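You operate a simulated robot arm through the tools that you are given. There is no shell and no other tool. Be economical: measure what you need, move in short steps, check, and stop when the job is done.

You run a simulated robot arm. Do the job below in one go: nothing can be reset, and whatever is moved stays where it is left.

TASK
Torque-test the white finished cap. Under 0.7 Nm goes in the reject bin, else back in its well.
Fine: turn the large knob till it clicks, then back, and leave the clamp open.

The check looks at the end state, three seconds after you hand in, the way a careful person would. Anything else that was tipped, shoved, dropped, spilled or broken makes it a failure. Lids that push on must go on centred and level and be pressed home; caps that screw on are set level and turned clockwise until they are tight.

THE ROBOT
A 5-joint arm with a two-finger parallel gripper, fixed in place. Base frame: the origin is at the foot of the arm, x ahead of it, y to its left, z up; the work surface is at about z = 0. Lengths are in m, angles in rad, forces in N, time in s.
With the tool pointing down near the work surface it reaches from about 0.26 to 0.68 m from the base axis. Its first joint turns from -1.152 to 1.152 rad. The tool tilts only in the upright plane through the base axis and itself; it spins freely about its own axis. Payload 2.9 kg.
The TCP is the grasp point between the finger pads, 0.03 m short of the fingertips. In the tool frame z runs along the fingers and y along their closing line. Largest opening 0.11 m; finger width 0.02, thickness 0.01; the body of the gripper, 0.048 by 0.112 m, starts 0.055 m behind the TCP.
Orientation is that of the tool frame in the base frame, as [roll, pitch, yaw] about the fixed x, y, z axes, in that order (R = Rz(yaw) Ry(pitch) Rx(roll)). With the fingers straight down and closing along the base's y, the tool's x points along the base's -x, its y along +y and its z along -z.

THE INTERFACE
- The arm moves only by the tool drive_tool. Its argument "series" is a list of rows, each an object (a shift or turn left out is 0, a gripper value left out holds the last) with "translation": the shift along the tool's x, y, z in mm, a list of three; "dr": the turn, a rotation vector about the tool's x, y, z in rad, a list of three. In form: [{"translation": [tx, ty, tz], "dr": [wx, wy, wz]}, ...]. A call has 1 to 10 rows; each row is the pose to reach, as a shift and turn from the pose commanded when the call began, along the tool's axes at that moment. "claw" is the closure in counts, from 0 (fully open) to 255 (shut), set as the call begins (left out, the last holds). Each row takes 0.2 s and may step no farther than 0.05 m and 0.15 rad from the row before; otherwise, or with a gripper value out of range, the whole call is refused. Where a pose cannot be reached the arm comes as near as it can. A force on the tool above 40 N (or 10 N above the force at the start of the call, whichever is more), or a blocked arm, ends the call early, and 0.2 s more pass. Each finger travels about 0.108 m/s and halts on what it meets, pressing with about 30 N; the grip force reading is that of the motor and also rises with nothing between the fingers. The clock runs only during rows and for 0.2 s after the last one: add rows that repeat a pose to give the fingers time. The reply holds the time, the measured pose of the TCP, the force on the tool along the base axes, the opening and the grip force, in the units named above and with some noise, with the torque about the TCP (base axes, N m) and any sound that the robot's microphone picked up.
- Cameras (640 x 400 px; columns grow to the right, rows downward): "scene" is fixed at [0.0137, -0.4408, 0.5996]; the picture's right is [0.92, -0.39, 0.00], its down [-0.24, -0.57, -0.78] and it looks along [0.30, 0.72, -0.62] (base axes); focal length 327 px, centre (320, 200). "wrist" rides on the gripper at [0.072, 0.017, -0.103] in the tool frame; the picture's right is [-0.23, 0.97, 0.00], its down [-0.76, -0.18, -0.62] and it looks along [-0.61, -0.14, 0.78] (tool axes); focal length 222 px, centre (320, 200). There is no depth. A picture from a camera that has moved, and an enlarged one, comes with that camera's place and axes in the base frame and with its lens.
- capture(camera): a new picture of that camera. No time passes.
- inspect(camera, box): a new picture of the part [left, top, right, bottom] of that camera's present view, enlarged. No time passes.
- close_job(): hands the job in; it is judged then, once.

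Work in short steps. Places have to be worked out from the pictures, the camera data and where the tool is seen: move nearer, look again, correct. Check each grasp and each placing, and mend what went wrong. You have 120 turns and 68 pictures in all, those below and enlarged ones among them. Open the gripper and draw the arm clear of the work before you hand the job in, unless the task says otherwise; then end with one line.

The tools are called after "Request:" by a JSON object that holds its "op" and its "data". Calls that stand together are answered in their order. drive_tool: Moves the arm, as the interface text tells. Its arguments: {"type":"object","properties":{"series":{"type":"array","items":{"type":"object","properties":{"translation":{"type":"array","items":{"type":"number"}},"dr":{"type":"array","items":{"type":"number"}}}}},"claw":{"type":"number"}},"required":["series"]} The other tools are called the same way: capture (camera) takes a picture; inspect (camera, box) takes an enlarged picture of a part of a camera's view; close_job () hands the job in.

At the start:

```text
t: 0.0
position: [0.4224, 0.0534, 0.3327]
orientation: [3.14, 0.0, -3.141]
ft_force: [-1.0, -0.4, 0.5]
wrist_torque: [0.01, 0.01, -0.02]
finger_gap: 0.11
finger_force: 0.1
```

scene: 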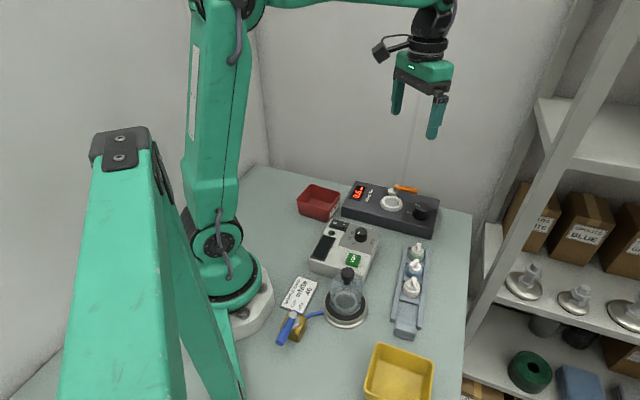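
wrist: 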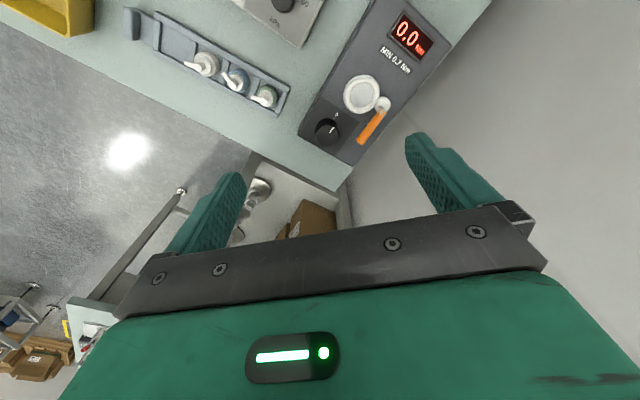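

The pictures show a rack with three pump caps, a torque tester with a display, a knob, an orange lever and a nest, and two bins. I'll enlarge these areas first.

Request:
{"op": "inspect", "data": {"camera": "scene", "box": [290, 170, 450, 270]}}

Request:
{"op": "inspect", "data": {"camera": "scene", "box": [270, 240, 450, 352]}}

Request:
{"op": "inspect", "data": {"camera": "wrist", "box": [120, 0, 440, 200]}}

```text
4.00 times, centred on (370, 220) of scene
camera zoom: at [0.0137, -0.4408, 0.5996], right [0.92, -0.39, 0.0], down [-0.24, -0.57, -0.78], along [0.3, 0.72, -0.62], focal length 1308 px, centre (120, 120)
```

zoom: 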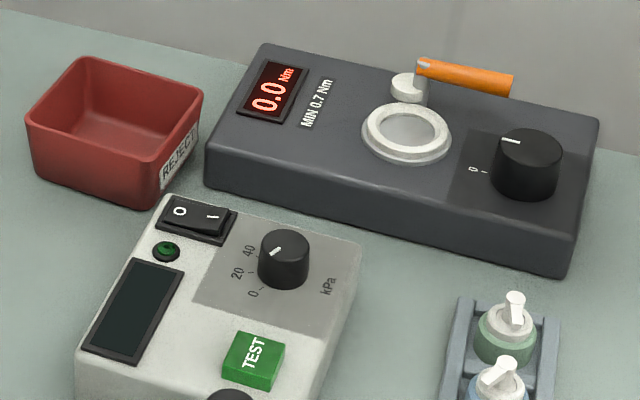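

```text
3.56 times, centred on (360, 296) of scene
camera zoom: at [0.0137, -0.4408, 0.5996], right [0.92, -0.39, 0.0], down [-0.24, -0.57, -0.78], along [0.3, 0.72, -0.62], focal length 1163 px, centre (178, -141)
```

zoom: 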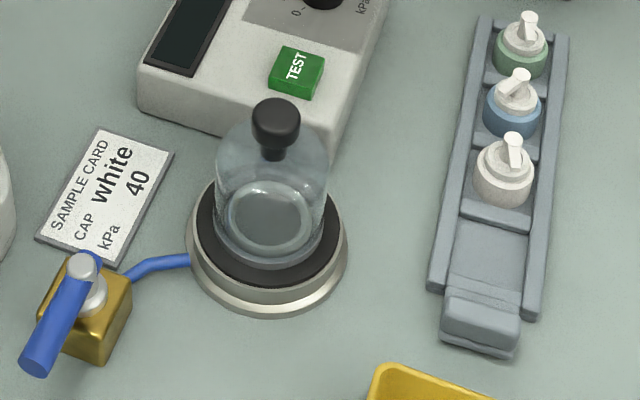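

```text
2.00 times, centred on (280, 100) of wrist
camera zoom: at [0.3502, 0.0704, 0.4359], right [0.23, 0.97, 0.0], down [0.76, -0.18, 0.62], along [0.61, -0.14, -0.78], focal length 444 px, centre (400, 400)
```

zoom: 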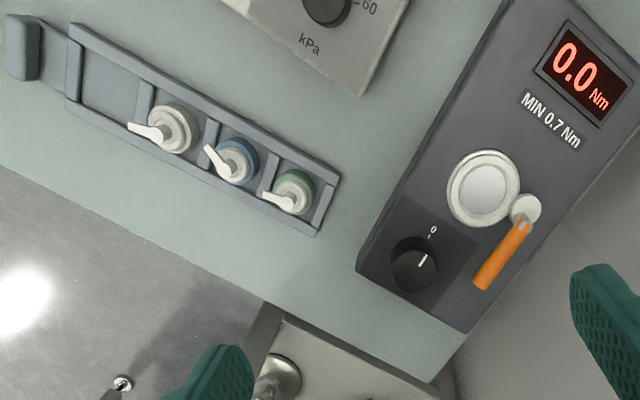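

The white cap is at about (0.36,-0.12), the tester nest at about (0.454,0.115), the knob at about (0.498,0.05) and the lever near (0.47,0.144). I'm moving down for a closer look at the tester.

Request:
{"op": "drive_tool", "data": {"series": [{"translation": [-10, 4, 35]}, {"translation": [-19, 8, 70]}, {"translation": [-28, 12, 105]}, {"translation": [-38, 17, 140]}, {"translation": [-38, 17, 140]}]}}

Request:
{"op": "capture", "data": {"camera": "wrist"}}

Request:
{"op": "inspect", "data": {"camera": "wrist", "box": [260, 0, 500, 150]}}

```text
t: 1.2
position: [0.4613, 0.0708, 0.1926]
orientation: [3.14, -0.001, 3.141]
ft_force: [-0.2, -0.1, 0.0]
wrist_torque: [-0.01, 0.03, 0.03]
finger_gap: 0.1098
finger_force: 0.1
```

```text
62 pictures are left
camera wrist: at [0.3888, 0.0874, 0.2955], right [0.23, 0.97, 0.0], down [0.76, -0.18, 0.62], along [0.61, -0.14, -0.78], focal length 222 px, centre (320, 200)
```

wrist: 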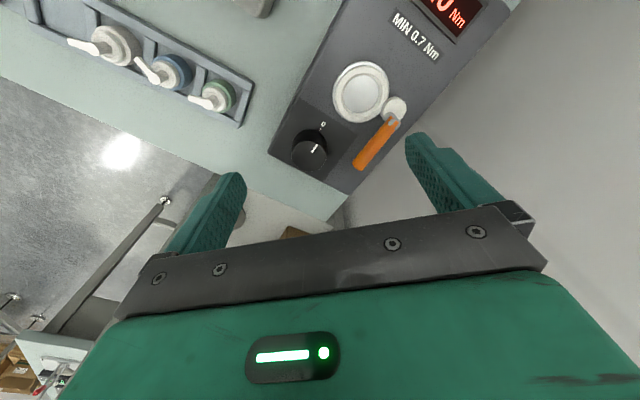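

```text
2.67 times, centred on (380, 75) of wrist
camera zoom: at [0.3888, 0.0874, 0.2955], right [0.23, 0.97, 0.0], down [0.76, -0.18, 0.62], along [0.61, -0.14, -0.78], focal length 592 px, centre (160, 533)
```

zoom: 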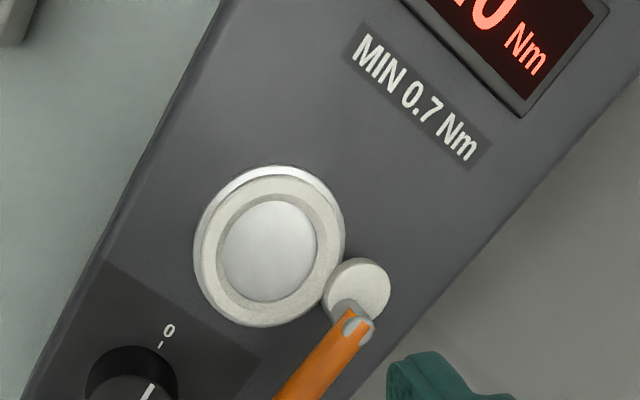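

The nest centre is at about (0.456,0.116), with its top at z≈0.043. Next I'm moving over to look at the cap rack up close.

Request:
{"op": "drive_tool", "data": {"series": [{"translation": [15, -45, 0]}, {"translation": [30, -90, 0]}, {"translation": [45, -135, 10]}, {"translation": [60, -180, 20]}, {"translation": [75, -220, 30]}, {"translation": [87, -234, 40]}, {"translation": [87, -234, 40]}]}}

Request:
{"op": "capture", "data": {"camera": "wrist"}}

Request:
{"op": "inspect", "data": {"camera": "wrist", "box": [240, 0, 480, 150]}}

Request:
{"op": "inspect", "data": {"camera": "scene", "box": [380, 230, 444, 350]}}

```text
t: 2.8
position: [0.3733, -0.1614, 0.154]
orientation: [-3.141, -0.001, 3.141]
ft_force: [0.3, -0.5, -0.8]
wrist_torque: [0.0, 0.01, 0.01]
finger_gap: 0.1102
finger_force: 0.1
```

```text
60 pictures are left
camera wrist: at [0.301, -0.1469, 0.2556], right [0.23, 0.97, 0.0], down [0.76, -0.18, 0.62], along [0.61, -0.14, -0.78], focal length 222 px, centre (320, 200)
```

wrist: 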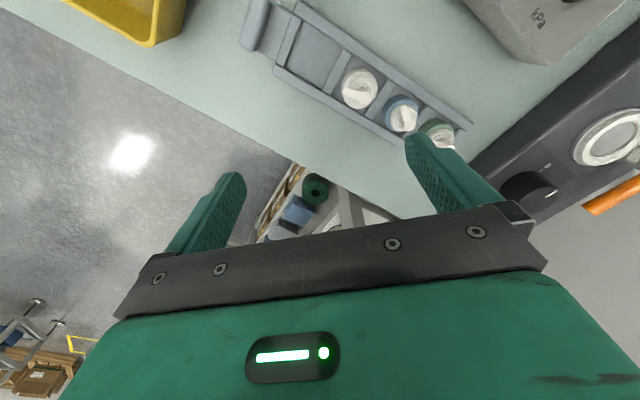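

```text
2.67 times, centred on (360, 75) of wrist
camera zoom: at [0.301, -0.1469, 0.2556], right [0.23, 0.97, 0.0], down [0.76, -0.18, 0.62], along [0.61, -0.14, -0.78], focal length 592 px, centre (213, 533)
```

zoom: 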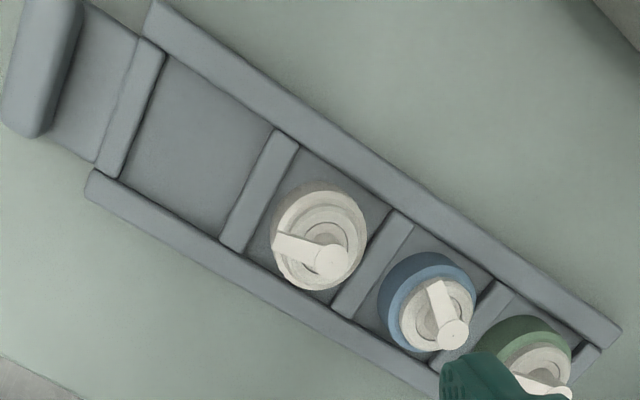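

```text
3.33 times, centred on (412, 290) of scene
camera zoom: at [0.0137, -0.4408, 0.5996], right [0.92, -0.39, 0.0], down [-0.24, -0.57, -0.78], along [0.3, 0.72, -0.62], focal length 1090 px, centre (13, -100)
```

zoom: 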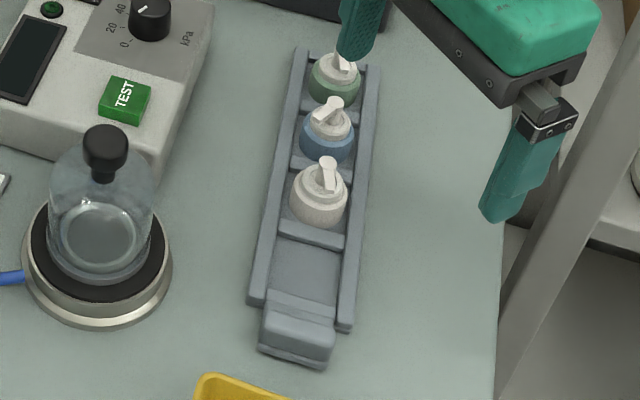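

The white cap's axis is at about (0.361,-0.120) and its stem top is at z≈0.045. I need the rail and cap body heights, so I'm zooming in further.

Request:
{"op": "inspect", "data": {"camera": "scene", "box": [392, 264, 432, 314]}}

Request:
{"op": "inspect", "data": {"camera": "wrist", "box": [330, 50, 410, 130]}}

```text
8.00 times, centred on (412, 289) of scene
camera zoom: at [0.0137, -0.4408, 0.5996], right [0.92, -0.39, 0.0], down [-0.24, -0.57, -0.78], along [0.3, 0.72, -0.62], focal length 2617 px, centre (-416, -512)
```

zoom: 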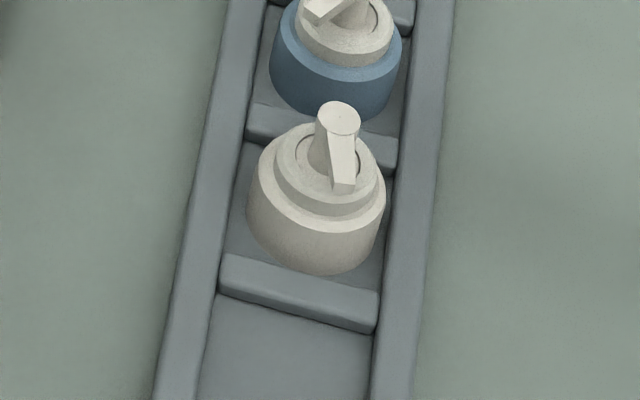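

```text
5.00 times, centred on (370, 90) of wrist
camera zoom: at [0.301, -0.1469, 0.2556], right [0.23, 0.97, 0.0], down [0.76, -0.18, 0.62], along [0.61, -0.14, -0.78], focal length 1111 px, centre (70, 750)
```

zoom: 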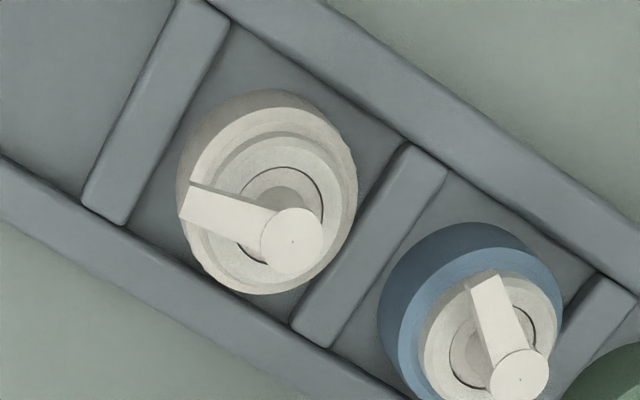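

The rail tops are at about z=0.01, the rack axis is at about 48°, and the cap band is about 35 mm across and 20 mm high. I'm spinning the gripper so it closes across the rack, centring over the white cap, and stopping above it to check.

Request:
{"op": "drive_tool", "data": {"series": [{"translation": [3, 10, 0], "dr": [0, 0, -0.14]}, {"translation": [6, 20, 0], "dr": [0, 0, -0.28]}, {"translation": [9, 30, 10], "dr": [0, 0, -0.42]}, {"translation": [12, 41, 20], "dr": [0, 0, -0.56]}, {"translation": [12, 41, 35], "dr": [0, 0, -0.7]}, {"translation": [12, 41, 44], "dr": [0, 0, -0.834]}, {"translation": [12, 41, 44], "dr": [0, 0, -0.834]}], "claw": 80}}

Request:
{"op": "capture", "data": {"camera": "wrist"}}

Request:
{"op": "inspect", "data": {"camera": "scene", "box": [360, 230, 456, 330]}}

```text
t: 4.4
position: [0.3617, -0.1204, 0.1083]
orientation: [3.141, 0.0, -2.305]
ft_force: [0.6, -0.1, -0.2]
wrist_torque: [0.02, 0.04, -0.02]
finger_gap: 0.0758
finger_force: 0.1
```

```text
55 pictures are left
camera wrist: at [0.3005, -0.1647, 0.2117], right [-0.57, 0.82, 0.0], down [0.64, 0.45, 0.62], along [0.51, 0.36, -0.78], focal length 222 px, centre (320, 200)
```

wrist: 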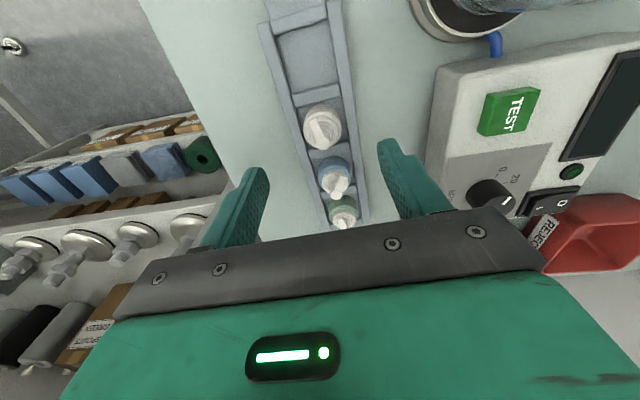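

```text
4.00 times, centred on (408, 280) of scene
camera zoom: at [0.0137, -0.4408, 0.5996], right [0.92, -0.39, 0.0], down [-0.24, -0.57, -0.78], along [0.3, 0.72, -0.62], focal length 1308 px, centre (-32, -120)
```

zoom: 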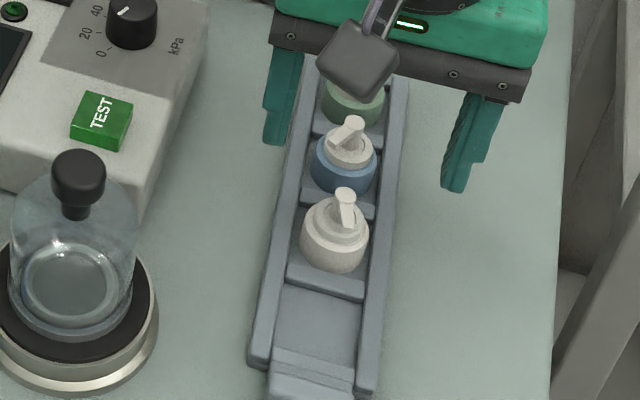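

I'm checking the cap position with an enlarged wrist view.

Request:
{"op": "inspect", "data": {"camera": "wrist", "box": [270, 80, 400, 230]}}

```text
2.67 times, centred on (335, 155) of wrist
camera zoom: at [0.3005, -0.1647, 0.2117], right [-0.57, 0.82, 0.0], down [0.64, 0.45, 0.62], along [0.51, 0.36, -0.78], focal length 592 px, centre (280, 320)
```

zoom: 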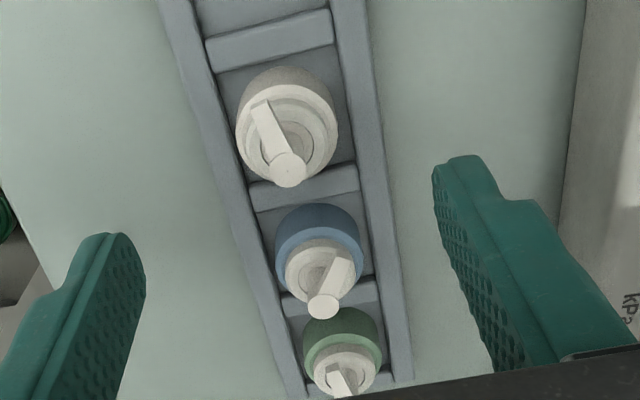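

The cap axis is confirmed at (0.360,-0.120). I'm descending with the fingertips staying just above the rails.

Request:
{"op": "drive_tool", "data": {"series": [{"translation": [0.5, 1.2, 30]}, {"translation": [0.5, 1.2, 55]}, {"translation": [0.5, 1.2, 62]}, {"translation": [0.5, 1.2, 62]}]}}

Request:
{"op": "inspect", "data": {"camera": "scene", "box": [370, 250, 450, 320]}}

```text
t: 5.4
position: [0.3591, -0.1211, 0.0464]
orientation: [3.14, 0.001, -2.308]
ft_force: [-0.4, 0.4, -0.2]
wrist_torque: [0.01, 0.0, 0.01]
finger_gap: 0.0755
finger_force: 0.1
```

```text
5.71 times, centred on (410, 285) of scene
camera zoom: at [0.0137, -0.4408, 0.5996], right [0.92, -0.39, 0.0], down [-0.24, -0.57, -0.78], along [0.3, 0.72, -0.62], focal length 1869 px, centre (-194, -286)
```

zoom: 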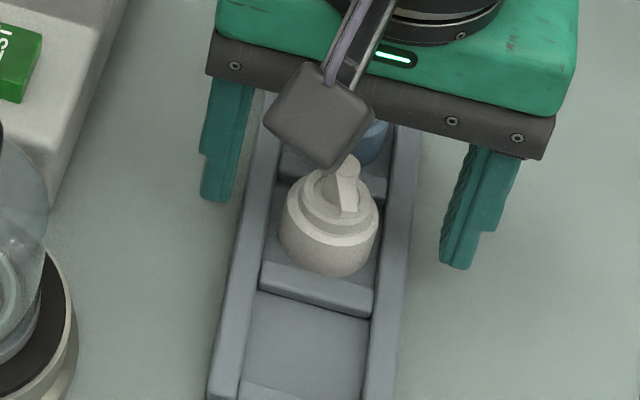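

The fingers are straddling the cap. I'm lowering 2 mm more and closing.

Request:
{"op": "drive_tool", "data": {"series": [{"translation": [0, 0, 2]}, {"translation": [0, 0, 2]}, {"translation": [0, 0, 2]}, {"translation": [0, 0, 2]}], "claw": 200}}

Request:
{"op": "inspect", "data": {"camera": "scene", "box": [370, 250, 450, 320]}}

```text
t: 6.4
position: [0.36, -0.1227, 0.0462]
orientation: [3.141, 0.0, -2.307]
ft_force: [-0.2, 0.2, 1.3]
wrist_torque: [0.0, 0.05, -0.02]
finger_gap: 0.0316
finger_force: 9.8
```

```text
5.71 times, centred on (410, 285) of scene
camera zoom: at [0.0137, -0.4408, 0.5996], right [0.92, -0.39, 0.0], down [-0.24, -0.57, -0.78], along [0.3, 0.72, -0.62], focal length 1869 px, centre (-194, -286)
```

zoom: 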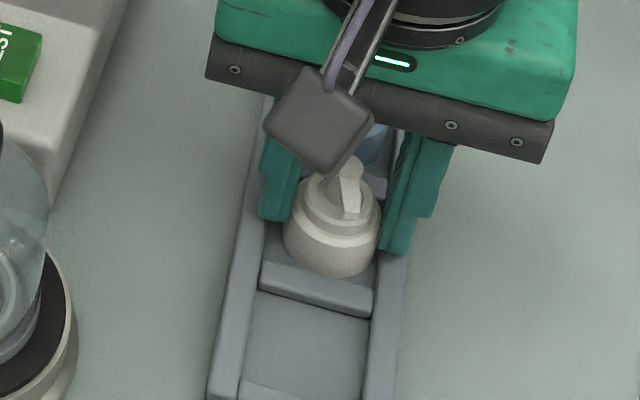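

The fingers have stopped on the cap at a 31.6 mm gap. I'm tightening the grip and lifting straight up a little.

Request:
{"op": "drive_tool", "data": {"series": [{"translation": [0, 0, 0]}, {"translation": [0, 0, -10]}, {"translation": [0, 0, -30]}, {"translation": [0, 0, -60]}, {"translation": [0, 0, -60]}], "claw": 255}}

Request:
{"op": "inspect", "data": {"camera": "scene", "box": [370, 220, 450, 300]}}

Request:
{"op": "capture", "data": {"camera": "wrist"}}

```text
t: 7.6
position: [0.3617, -0.1213, 0.105]
orientation: [-3.141, 0.0, -2.308]
ft_force: [0.6, -0.8, 0.5]
wrist_torque: [0.02, 0.0, -0.04]
finger_gap: 0.0312
finger_force: 9.7
```

```text
5.00 times, centred on (410, 260) of scene
camera zoom: at [0.0137, -0.4408, 0.5996], right [0.92, -0.39, 0.0], down [-0.24, -0.57, -0.78], along [0.3, 0.72, -0.62], focal length 1635 px, centre (-130, -100)
```

zoom: 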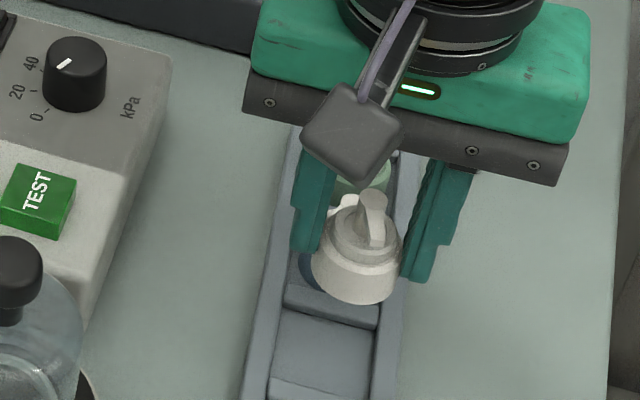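

```text
49 pictures are left
camera wrist: at [0.2995, -0.1646, 0.208], right [-0.57, 0.82, 0.0], down [0.64, 0.44, 0.62], along [0.51, 0.35, -0.78], focal length 222 px, centre (320, 200)
```

wrist: 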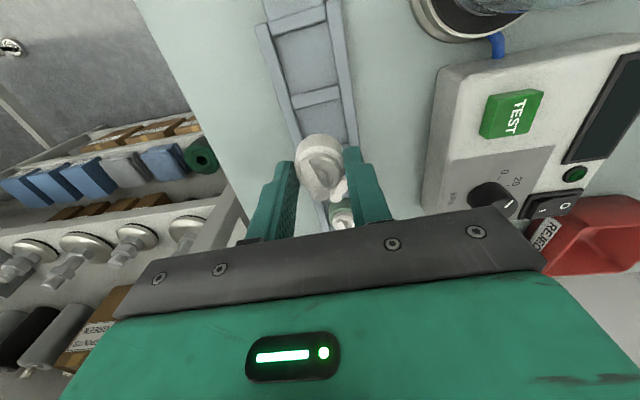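

The cap is held and level. I'm raising it and carrying it over the nest, stopping high.

Request:
{"op": "drive_tool", "data": {"series": [{"translation": [0, 0, -40]}, {"translation": [-40, 14.7, -45]}, {"translation": [-80, 29.4, -45]}, {"translation": [-120, 44.1, -45]}, {"translation": [-160, 58.9, -45]}, {"translation": [-200, 73.6, -45]}, {"translation": [-240.2, 88.3, -45]}, {"translation": [-240.2, 88.3, -30]}, {"translation": [-240.2, 88.3, -30]}]}}

Request:
{"op": "inspect", "data": {"camera": "scene", "box": [330, 110, 450, 230]}}

Request:
{"op": "capture", "data": {"camera": "wrist"}}

```text
t: 9.6
position: [0.4564, 0.1155, 0.1347]
orientation: [3.142, 0.0, -2.309]
ft_force: [-0.5, -0.1, -0.4]
wrist_torque: [0.03, 0.04, -0.04]
finger_gap: 0.0316
finger_force: 9.9
```

```text
3.33 times, centred on (390, 170) of scene
camera zoom: at [0.0138, -0.4408, 0.5996], right [0.92, -0.39, 0.0], down [-0.24, -0.57, -0.78], along [0.3, 0.72, -0.62], focal length 1090 px, centre (87, 300)
```

zoom: 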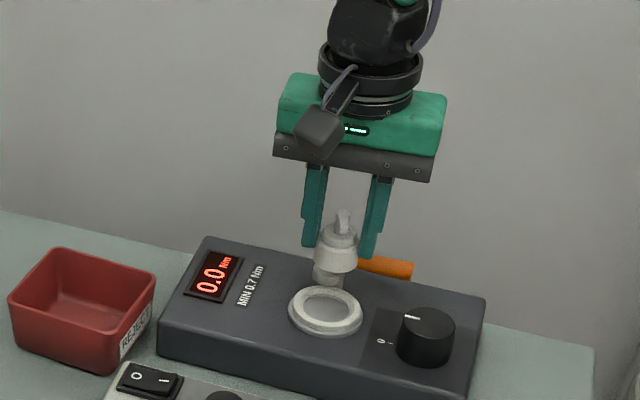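

```text
47 pictures are left
camera wrist: at [0.3951, 0.0728, 0.2381], right [-0.57, 0.82, 0.0], down [0.64, 0.44, 0.62], along [0.51, 0.35, -0.78], focal length 222 px, centre (320, 200)
```

wrist: 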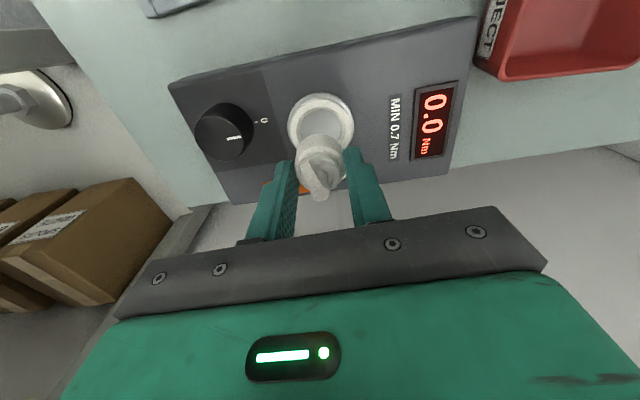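

The cap is over the nest. I'm zooming in to refine the centring.

Request:
{"op": "inspect", "data": {"camera": "wrist", "box": [260, 70, 390, 210]}}

Request:
{"op": "inspect", "data": {"camera": "scene", "box": [390, 165, 430, 215]}}

Request:
{"op": "inspect", "data": {"camera": "scene", "box": [365, 165, 415, 215]}}

```text
2.86 times, centred on (325, 140) of wrist
camera zoom: at [0.3951, 0.0728, 0.2381], right [-0.57, 0.82, 0.0], down [0.64, 0.44, 0.62], along [0.51, 0.35, -0.78], focal length 635 px, centre (306, 371)
```

zoom: 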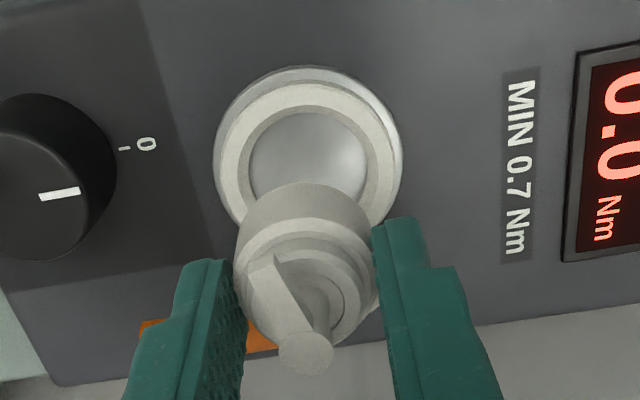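

```text
8.00 times, centred on (410, 190) of scene
camera zoom: at [0.0138, -0.4408, 0.5996], right [0.92, -0.39, 0.0], down [-0.24, -0.57, -0.78], along [0.3, 0.72, -0.62], focal length 2617 px, centre (-400, 280)
```

zoom: 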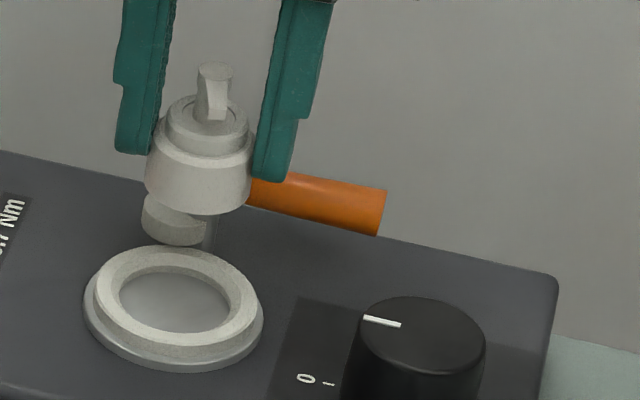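

```text
8.00 times, centred on (390, 190) of scene
camera zoom: at [0.0138, -0.4408, 0.5996], right [0.92, -0.39, 0.0], down [-0.24, -0.57, -0.78], along [0.3, 0.72, -0.62], focal length 2617 px, centre (-240, 280)
```

zoom: 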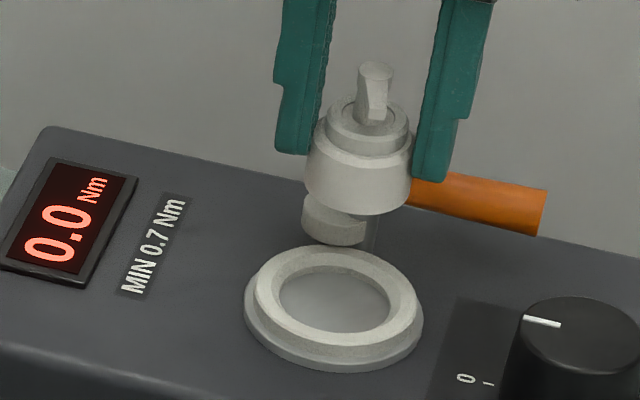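

The cap is about 34 mm across and the nest about 37 mm, so centring matters. I'm lowering to just above the nest and will compare the two there.

Request:
{"op": "drive_tool", "data": {"series": [{"translation": [0, 0, 20]}, {"translation": [0, 0, 36]}, {"translation": [0, 0, 36]}]}}

Request:
{"op": "inspect", "data": {"camera": "scene", "box": [365, 175, 415, 225]}}

Request:
{"op": "inspect", "data": {"camera": "wrist", "box": [260, 90, 390, 220]}}

```text
t: 10.4
position: [0.4553, 0.1169, 0.0998]
orientation: [3.141, 0.001, -2.307]
ft_force: [0.2, 0.2, 0.0]
wrist_torque: [-0.03, 0.0, -0.04]
finger_gap: 0.0317
finger_force: 10.1
```

```text
8.00 times, centred on (390, 200) of scene
camera zoom: at [0.0137, -0.4408, 0.5996], right [0.92, -0.39, 0.0], down [-0.24, -0.57, -0.78], along [0.3, 0.72, -0.62], focal length 2617 px, centre (-240, 200)
```

zoom: 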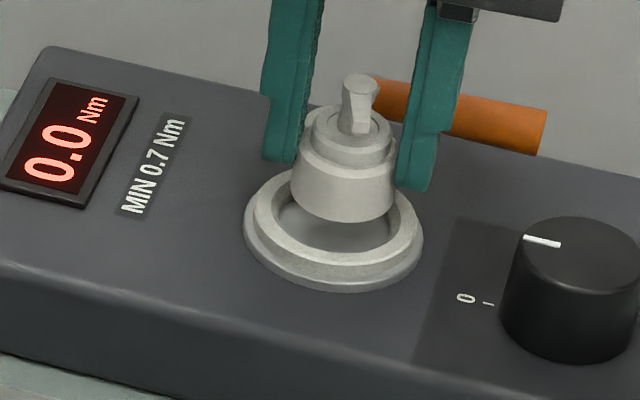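

```text
3.08 times, centred on (325, 155) of wrist
camera zoom: at [0.3951, 0.0727, 0.2021], right [-0.57, 0.82, 0.0], down [0.64, 0.44, 0.62], along [0.51, 0.35, -0.78], focal length 684 px, centre (305, 338)
```

zoom: 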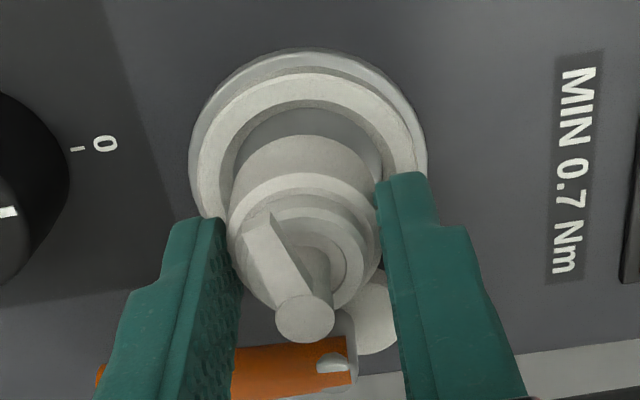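

The offsets come to about +0.8 mm in both tool x and tool y. I'm applying that and lowering in small steps.

Request:
{"op": "drive_tool", "data": {"series": [{"translation": [0.8, 0.8, 0]}, {"translation": [0.8, 0.8, 5]}, {"translation": [0.8, 0.8, 9]}, {"translation": [0.8, 0.8, 9]}]}}

Request:
{"op": "inspect", "data": {"camera": "scene", "box": [365, 175, 415, 225]}}

Request:
{"op": "inspect", "data": {"camera": "wrist", "box": [260, 90, 390, 220]}}

```text
t: 11.4
position: [0.4543, 0.1158, 0.09]
orientation: [-3.14, 0.0, -2.307]
ft_force: [-0.2, 0.5, 0.1]
wrist_torque: [0.02, 0.0, 0.01]
finger_gap: 0.0314
finger_force: 9.3
```

```text
8.00 times, centred on (390, 200) of scene
camera zoom: at [0.0137, -0.4408, 0.5996], right [0.92, -0.39, 0.0], down [-0.24, -0.57, -0.78], along [0.3, 0.72, -0.62], focal length 2617 px, centre (-240, 200)
```

zoom: 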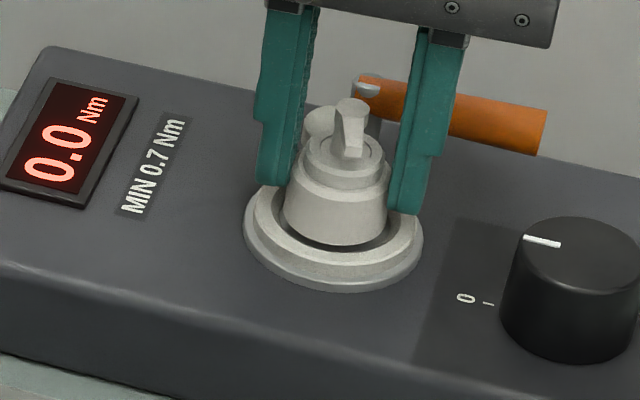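

```text
3.08 times, centred on (325, 155) of wrist
camera zoom: at [0.394, 0.0728, 0.1927], right [-0.57, 0.82, 0.0], down [0.64, 0.44, 0.62], along [0.51, 0.35, -0.78], focal length 684 px, centre (305, 338)
```

zoom: 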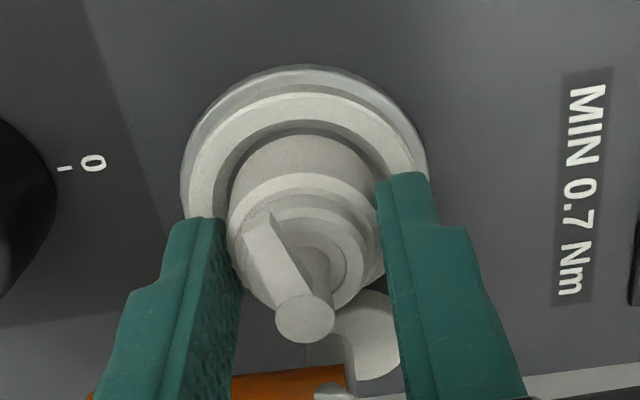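

The cap is well centred in both views. I'm lowering on in small increments until contact.

Request:
{"op": "drive_tool", "data": {"series": [{"translation": [0, 0, 1.5]}, {"translation": [0, 0, 3]}, {"translation": [0, 0, 4]}, {"translation": [0, 0, 4]}]}}

Request:
{"op": "inspect", "data": {"camera": "scene", "box": [365, 175, 415, 225]}}

```text
t: 12.4
position: [0.4556, 0.1168, 0.0847]
orientation: [-3.141, 0.001, -2.308]
ft_force: [0.4, 0.0, 0.0]
wrist_torque: [-0.01, -0.04, 0.01]
finger_gap: 0.0317
finger_force: 10.5
```

```text
8.00 times, centred on (390, 200) of scene
camera zoom: at [0.0137, -0.4408, 0.5996], right [0.92, -0.39, 0.0], down [-0.24, -0.57, -0.78], along [0.3, 0.72, -0.62], focal length 2617 px, centre (-240, 200)
```

zoom: 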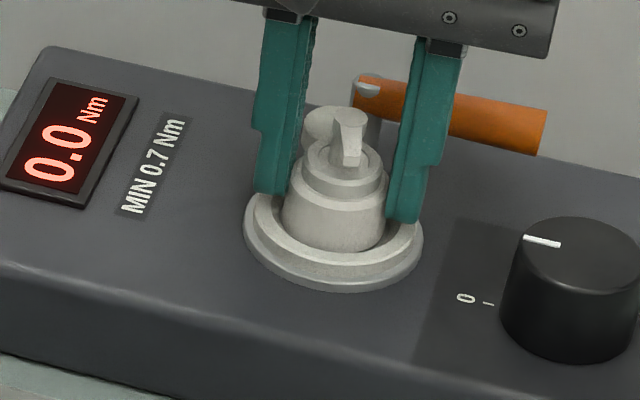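

There's no contact yet and the cap is going into the ring. I'm continuing in 1 mm steps.

Request:
{"op": "drive_tool", "data": {"series": [{"translation": [0, 0, 1]}, {"translation": [0, 0, 2]}, {"translation": [0, 0, 3]}, {"translation": [0, 0, 3]}]}}

```text
t: 13.4
position: [0.4558, 0.116, 0.0834]
orientation: [3.14, 0.002, -2.309]
ft_force: [0.5, 0.0, 2.5]
wrist_torque: [0.02, -0.02, -0.03]
finger_gap: 0.0316
finger_force: 9.6
```

There's a slight force now. I'm pressing another 1 mm to see whether the cap is seated.

Request:
{"op": "drive_tool", "data": {"series": [{"translation": [0, 0, 0.7]}, {"translation": [0, 0, 1.4]}, {"translation": [0, 0, 1.4]}]}}

Request:
{"op": "inspect", "data": {"camera": "scene", "box": [365, 175, 415, 225]}}

Request:
{"op": "inspect", "data": {"camera": "wrist", "box": [260, 90, 390, 220]}}

```text
t: 14.2
position: [0.4548, 0.1161, 0.0818]
orientation: [-3.14, 0.002, -2.308]
ft_force: [0.3, -0.1, 8.1]
wrist_torque: [0.03, 0.0, 0.01]
finger_gap: 0.0318
finger_force: 10.1
```

```text
8.00 times, centred on (390, 200) of scene
camera zoom: at [0.0137, -0.4408, 0.5996], right [0.92, -0.39, 0.0], down [-0.24, -0.57, -0.78], along [0.3, 0.72, -0.62], focal length 2617 px, centre (-240, 200)
```

zoom: 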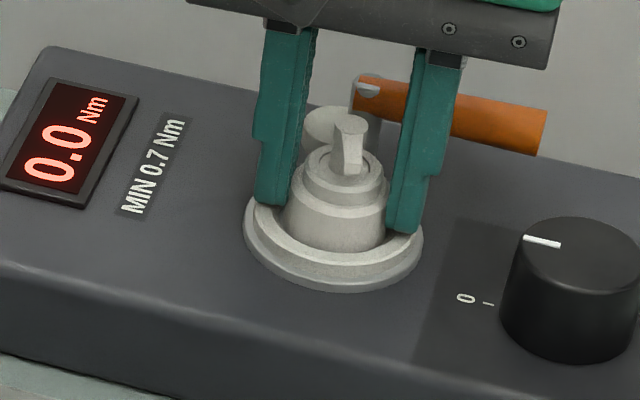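

```text
3.08 times, centred on (325, 155) of wrist
camera zoom: at [0.3944, 0.0728, 0.1847], right [-0.57, 0.82, 0.0], down [0.64, 0.44, 0.62], along [0.51, 0.35, -0.78], focal length 684 px, centre (305, 338)
```

zoom: 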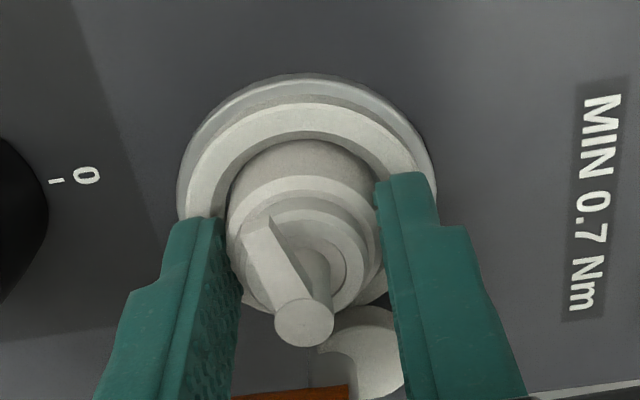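

The cap has reached the nest floor: the force is rising and the cap no longer moves. I'm easing up 1 mm, opening and rising clear.

Request:
{"op": "drive_tool", "data": {"series": [{"translation": [0, 0, -1]}, {"translation": [0, 0, -1]}, {"translation": [0, 0, -1]}], "claw": 125}}

Request:
{"op": "drive_tool", "data": {"series": [{"translation": [0, 0, -30]}, {"translation": [0, 0, -70]}, {"translation": [25, 0, -100]}, {"translation": [50, 0, -130]}, {"translation": [50, 0, -130]}]}}

Request:
{"op": "inspect", "data": {"camera": "scene", "box": [350, 165, 450, 240]}}

Request:
{"op": "capture", "data": {"camera": "wrist"}}

```text
t: 15.0
position: [0.456, 0.1158, 0.0825]
orientation: [-3.141, 0.001, -2.307]
ft_force: [-0.4, -0.3, -0.2]
wrist_torque: [0.02, -0.02, 0.01]
finger_gap: 0.0563
finger_force: 0.1
```

```text
t: 16.2
position: [0.4206, 0.0793, 0.2146]
orientation: [3.141, 0.001, -2.307]
ft_force: [0.6, 0.5, -0.8]
wrist_torque: [-0.03, -0.01, 0.02]
finger_gap: 0.0563
finger_force: 0.1
```

```text
5.33 times, centred on (400, 202) of scene
camera zoom: at [0.0137, -0.4408, 0.5996], right [0.92, -0.39, 0.0], down [-0.24, -0.57, -0.78], along [0.3, 0.72, -0.62], focal length 1744 px, centre (-107, 187)
```

zoom: 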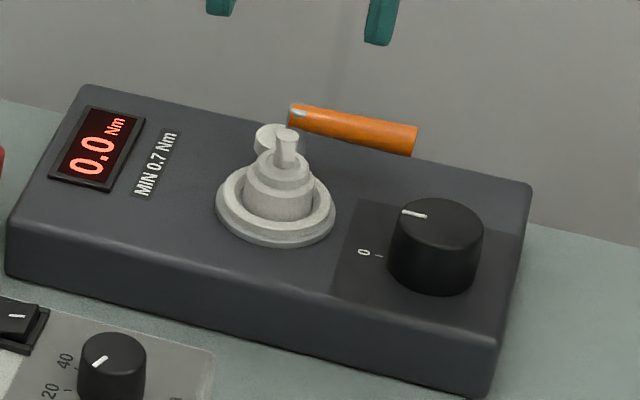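

```text
35 pictures are left
camera wrist: at [0.3597, 0.0353, 0.3163], right [-0.57, 0.82, 0.0], down [0.64, 0.44, 0.62], along [0.51, 0.35, -0.78], focal length 222 px, centre (320, 200)
```

wrist: 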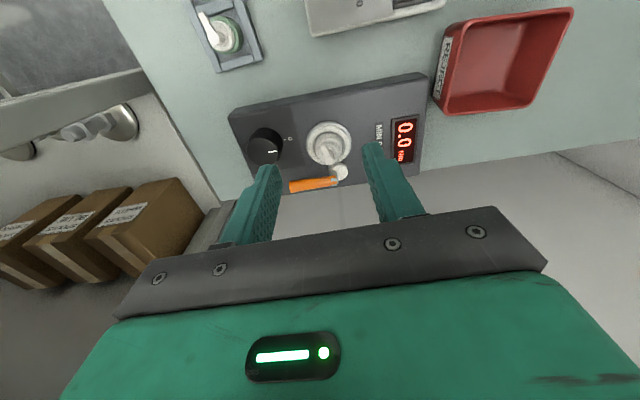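

The cap is seated level. I'm looking closely at the clamp lever now.

Request:
{"op": "inspect", "data": {"camera": "wrist", "box": [270, 105, 370, 205]}}

Request:
{"op": "inspect", "data": {"camera": "scene", "box": [385, 175, 435, 215]}}

```text
4.00 times, centred on (320, 155) of wrist
camera zoom: at [0.3597, 0.0353, 0.3163], right [-0.57, 0.82, 0.0], down [0.64, 0.44, 0.62], along [0.51, 0.35, -0.78], focal length 888 px, centre (320, 380)
```

zoom: 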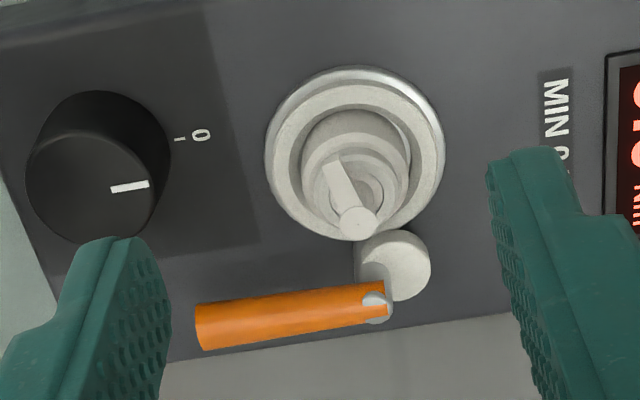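

```text
10.00 times, centred on (410, 195) of scene
camera zoom: at [0.0137, -0.4408, 0.5996], right [0.92, -0.39, 0.0], down [-0.24, -0.57, -0.78], along [0.3, 0.72, -0.62], focal length 3271 px, centre (-580, 250)
```

zoom: 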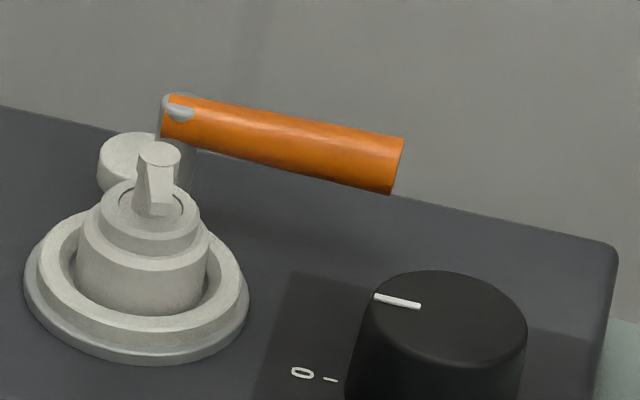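

The lever is an eccentric cam clamp: its post is at about (0.480,0.140), and the handle runs at about -46° at z≈0.073. It should close by swinging counterclockwise, towards the wall. I'm spinning the gripper so the fingers can straddle the handle.

Request:
{"op": "drive_tool", "data": {"series": [{"dr": [0, 0, 0.149]}, {"dr": [0, 0, 0.298]}, {"dr": [0, 0, 0.447]}, {"dr": [0, 0, 0.596]}, {"dr": [0, 0, 0.745]}, {"dr": [0, 0, 0.894]}, {"dr": [0, 0, 1.043]}, {"dr": [0, 0, 1.192]}, {"dr": [0, 0, 1.341]}, {"dr": [0, 0, 1.49]}], "claw": 177}}

```text
t: 18.4
position: [0.4218, 0.0786, 0.2144]
orientation: [3.141, 0.001, 2.483]
ft_force: [-0.1, 0.4, -0.5]
wrist_torque: [0.0, -0.01, 0.0]
finger_gap: 0.0334
finger_force: 0.1
```

I'm finishing the spin and moving above the handle, staying high for a check.

Request:
{"op": "drive_tool", "data": {"series": [{"translation": [-15, 25, 10], "dr": [0, 0, 0.07]}, {"translation": [-30, 50, 20], "dr": [0, 0, 0.145]}, {"translation": [-43.8, 72.9, 40], "dr": [0, 0, 0.145]}, {"translation": [-43.8, 72.9, 69], "dr": [0, 0, 0.145]}, {"translation": [-43.8, 72.9, 69], "dr": [0, 0, 0.145]}]}}

Request:
{"op": "capture", "data": {"camera": "wrist"}}

Request:
{"op": "inspect", "data": {"camera": "scene", "box": [365, 120, 465, 220]}}

```text
t: 19.6
position: [0.5012, 0.1112, 0.1431]
orientation: [3.142, -0.001, 2.34]
ft_force: [0.2, 0.2, -0.5]
wrist_torque: [-0.01, -0.01, 0.0]
finger_gap: 0.0336
finger_force: 0.0
```

```text
32 pictures are left
camera wrist: at [0.4632, 0.1736, 0.2459], right [0.86, 0.51, 0.0], down [0.4, -0.67, 0.62], along [0.32, -0.53, -0.78], focal length 222 px, centre (320, 200)
```

wrist: 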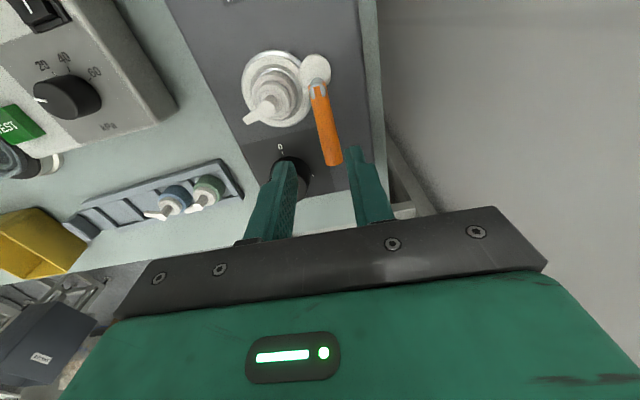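

```text
4.00 times, centred on (415, 170) of scene
camera zoom: at [0.0138, -0.4408, 0.5996], right [0.92, -0.39, 0.0], down [-0.24, -0.57, -0.78], along [0.3, 0.72, -0.62], focal length 1308 px, centre (-60, 320)
```

zoom: 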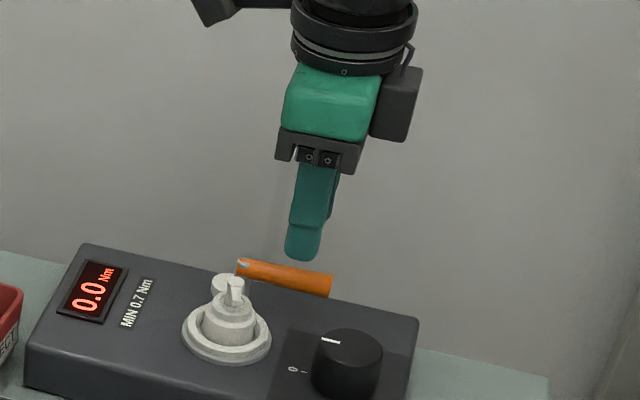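

The view confirms the handle is between the fingers, 6 mm toward the back finger as planned. I'm descending so the tips pass below the handle.

Request:
{"op": "drive_tool", "data": {"series": [{"translation": [0, 0, 20]}, {"translation": [0, 0, 40]}, {"translation": [0, 0, 55]}, {"translation": [0, 0, 61]}, {"translation": [0, 0, 61]}]}}

Request:
{"op": "inspect", "data": {"camera": "wrist", "box": [240, 30, 400, 230]}}

```text
t: 20.8
position: [0.5007, 0.1102, 0.0827]
orientation: [3.141, -0.001, 2.341]
ft_force: [-0.8, -0.9, 0.6]
wrist_torque: [0.01, 0.02, -0.01]
finger_gap: 0.0336
finger_force: 0.0
```

```text
2.00 times, centred on (320, 130) of wrist
camera zoom: at [0.4628, 0.1729, 0.1855], right [0.86, 0.51, 0.0], down [0.4, -0.67, 0.62], along [0.32, -0.53, -0.78], focal length 444 px, centre (320, 340)
```

zoom: 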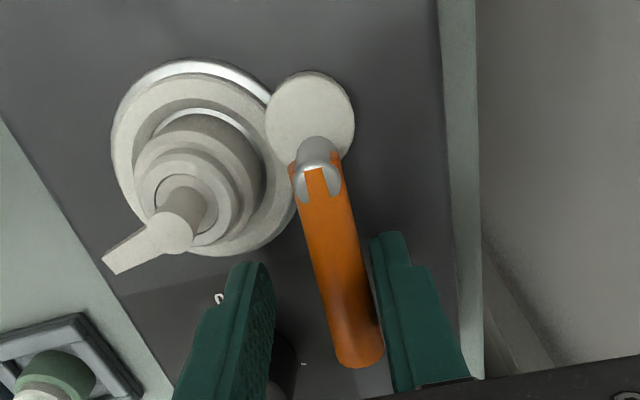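

The fingers straddle the handle. I'm centring on it and narrowing to a loose fit.

Request:
{"op": "drive_tool", "data": {"series": [{"translation": [0, 3, 0]}, {"translation": [0, 5.5, 0]}, {"translation": [0, 5.5, 0]}], "claw": 205}}

Request:
{"op": "inspect", "data": {"camera": "wrist", "box": [240, 30, 400, 230]}}

```text
t: 21.6
position: [0.5046, 0.1133, 0.0825]
orientation: [3.141, 0.0, 2.34]
ft_force: [0.0, -1.0, -0.1]
wrist_torque: [0.01, -0.03, -0.02]
finger_gap: 0.0219
finger_force: 0.1
```

```text
2.00 times, centred on (320, 130) of wrist
camera zoom: at [0.4666, 0.1766, 0.1854], right [0.86, 0.51, 0.0], down [0.4, -0.67, 0.62], along [0.32, -0.53, -0.78], focal length 444 px, centre (320, 340)
```

zoom: 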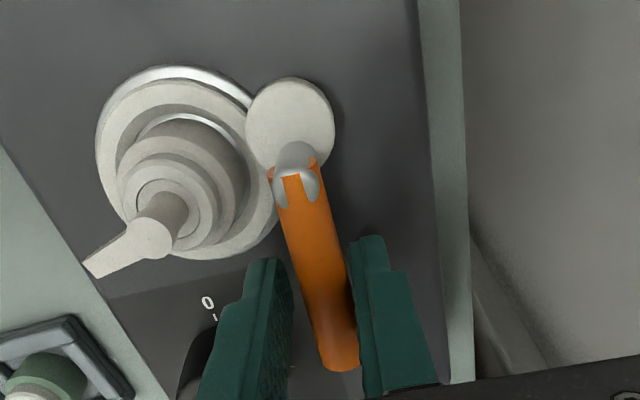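

The fit is good, but turning the whole gripper with the lever could bring its body against the wall. I'll back out and push instead with closed fingers, the body parallel to the wall and leaned toward the base.

Request:
{"op": "drive_tool", "data": {"series": [{"translation": [0, -5.5, 0]}, {"translation": [0, -5.5, 0]}, {"translation": [0, -5.5, -30]}, {"translation": [0, -5.5, -70]}, {"translation": [10, -15, -75]}], "claw": 170}}

Request:
{"op": "drive_tool", "data": {"series": [{"dr": [0, 0, -0.149]}, {"dr": [0, 0, -0.298]}, {"dr": [0, 0, -0.447]}, {"dr": [0, 0, -0.596]}, {"dr": [0, 0, -0.745]}, {"dr": [0, 0, -0.894]}, {"dr": [0, 0, -1.043]}, {"dr": [0, 0, -1.192]}, {"dr": [0, 0, -1.341]}, {"dr": [0, 0, -1.49]}], "claw": 255}}

Request:
{"op": "drive_tool", "data": {"series": [{"dr": [0, 0, -0.08]}, {"dr": [0, 0, -0.08]}]}}

Request:
{"op": "drive_tool", "data": {"series": [{"dr": [0.067, -0.105, 0]}, {"dr": [0.134, -0.211, 0]}, {"dr": [0.134, -0.211, 0]}]}}

```text
t: 22.8
position: [0.4866, 0.1103, 0.1573]
orientation: [-3.141, 0.0, 2.34]
ft_force: [0.2, -0.4, 0.1]
wrist_torque: [-0.01, 0.0, 0.02]
finger_gap: 0.0364
finger_force: 0.1
```

```text
t: 25.0
position: [0.487, 0.1105, 0.1579]
orientation: [3.141, -0.001, -2.45]
ft_force: [-0.1, 0.7, -0.2]
wrist_torque: [-0.02, -0.02, -0.02]
finger_gap: 0.0005
finger_force: 30.2
```

```text
t: 25.6
position: [0.4875, 0.11, 0.1587]
orientation: [-3.141, 0.0, -2.373]
ft_force: [-0.5, 0.3, -0.3]
wrist_torque: [0.03, 0.01, 0.0]
finger_gap: 0.0001
finger_force: 30.0
```

```text
t: 26.4
position: [0.4869, 0.1103, 0.1577]
orientation: [-3.01, 0.217, -2.358]
ft_force: [0.1, 0.2, 0.3]
wrist_torque: [0.02, -0.05, -0.02]
finger_gap: 0.0
finger_force: 30.4
```

The tool is now leaned and closed. I'm moving to the front side of the handle, then down beside it.

Request:
{"op": "drive_tool", "data": {"series": [{"translation": [7.6, -10.8, -0.2]}, {"translation": [13.2, -7.5, 24.9]}, {"translation": [18.8, -4.2, 50]}, {"translation": [24.3, -0.8, 75]}, {"translation": [24.3, -0.8, 75]}]}}

Request:
{"op": "inspect", "data": {"camera": "wrist", "box": [220, 30, 420, 230]}}

Request:
{"op": "inspect", "data": {"camera": "scene", "box": [350, 100, 480, 230]}}

```text
t: 27.6
position: [0.4899, 0.0966, 0.0804]
orientation: [-3.003, 0.211, -2.357]
ft_force: [0.6, 0.4, 0.5]
wrist_torque: [0.0, 0.0, 0.01]
finger_gap: 0.0
finger_force: 30.1
```

```text
2.00 times, centred on (320, 130) of wrist
camera zoom: at [0.4021, 0.0531, 0.1622], right [-0.5, 0.86, -0.08], down [0.5, 0.37, 0.79], along [0.71, 0.35, -0.61], focal length 444 px, centre (320, 340)
```

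zoom: 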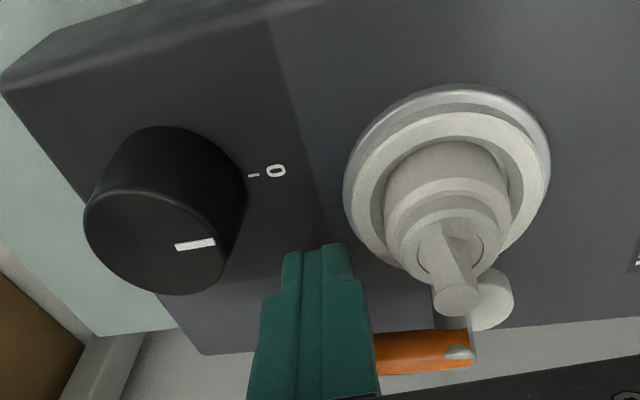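

```text
3.08 times, centred on (415, 165) of scene
camera zoom: at [0.0137, -0.4408, 0.5996], right [0.92, -0.39, 0.0], down [-0.24, -0.57, -0.78], along [0.3, 0.72, -0.62], focal length 1006 px, centre (28, 308)
```

zoom: 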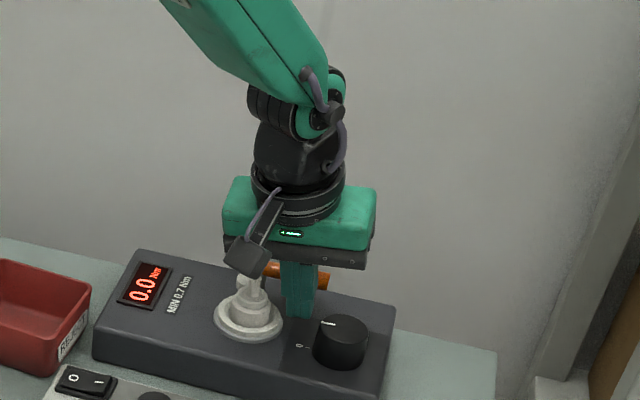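

The pusher sits in front of the handle with room to the wall. I'm pushing the handle gently counterclockwise by about 28° as a first test.

Request:
{"op": "drive_tool", "data": {"series": [{"translation": [-8, -0.5, 1.8]}, {"translation": [-15.7, -1, 3.6]}, {"translation": [-21, 0, 4.6]}, {"translation": [-26.2, 1.1, 5.7]}, {"translation": [-26.2, 1.1, 5.7]}]}}

Request:
{"op": "inspect", "data": {"camera": "wrist", "box": [220, 30, 420, 230]}}

```text
t: 28.8
position: [0.5071, 0.1167, 0.078]
orientation: [-3.011, 0.212, -2.358]
ft_force: [0.2, -0.7, 0.8]
wrist_torque: [-0.01, -0.01, 0.01]
finger_gap: 0.0
finger_force: 29.5
```

```text
2.00 times, centred on (320, 130) of wrist
camera zoom: at [0.421, 0.0721, 0.1617], right [-0.51, 0.86, -0.08], down [0.5, 0.36, 0.79], along [0.7, 0.36, -0.61], focal length 444 px, centre (320, 340)
```

zoom: 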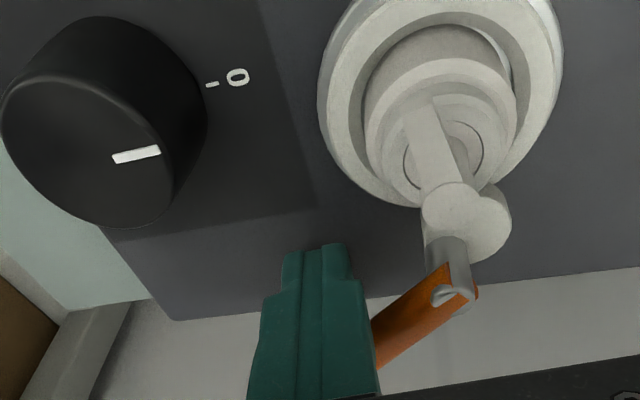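

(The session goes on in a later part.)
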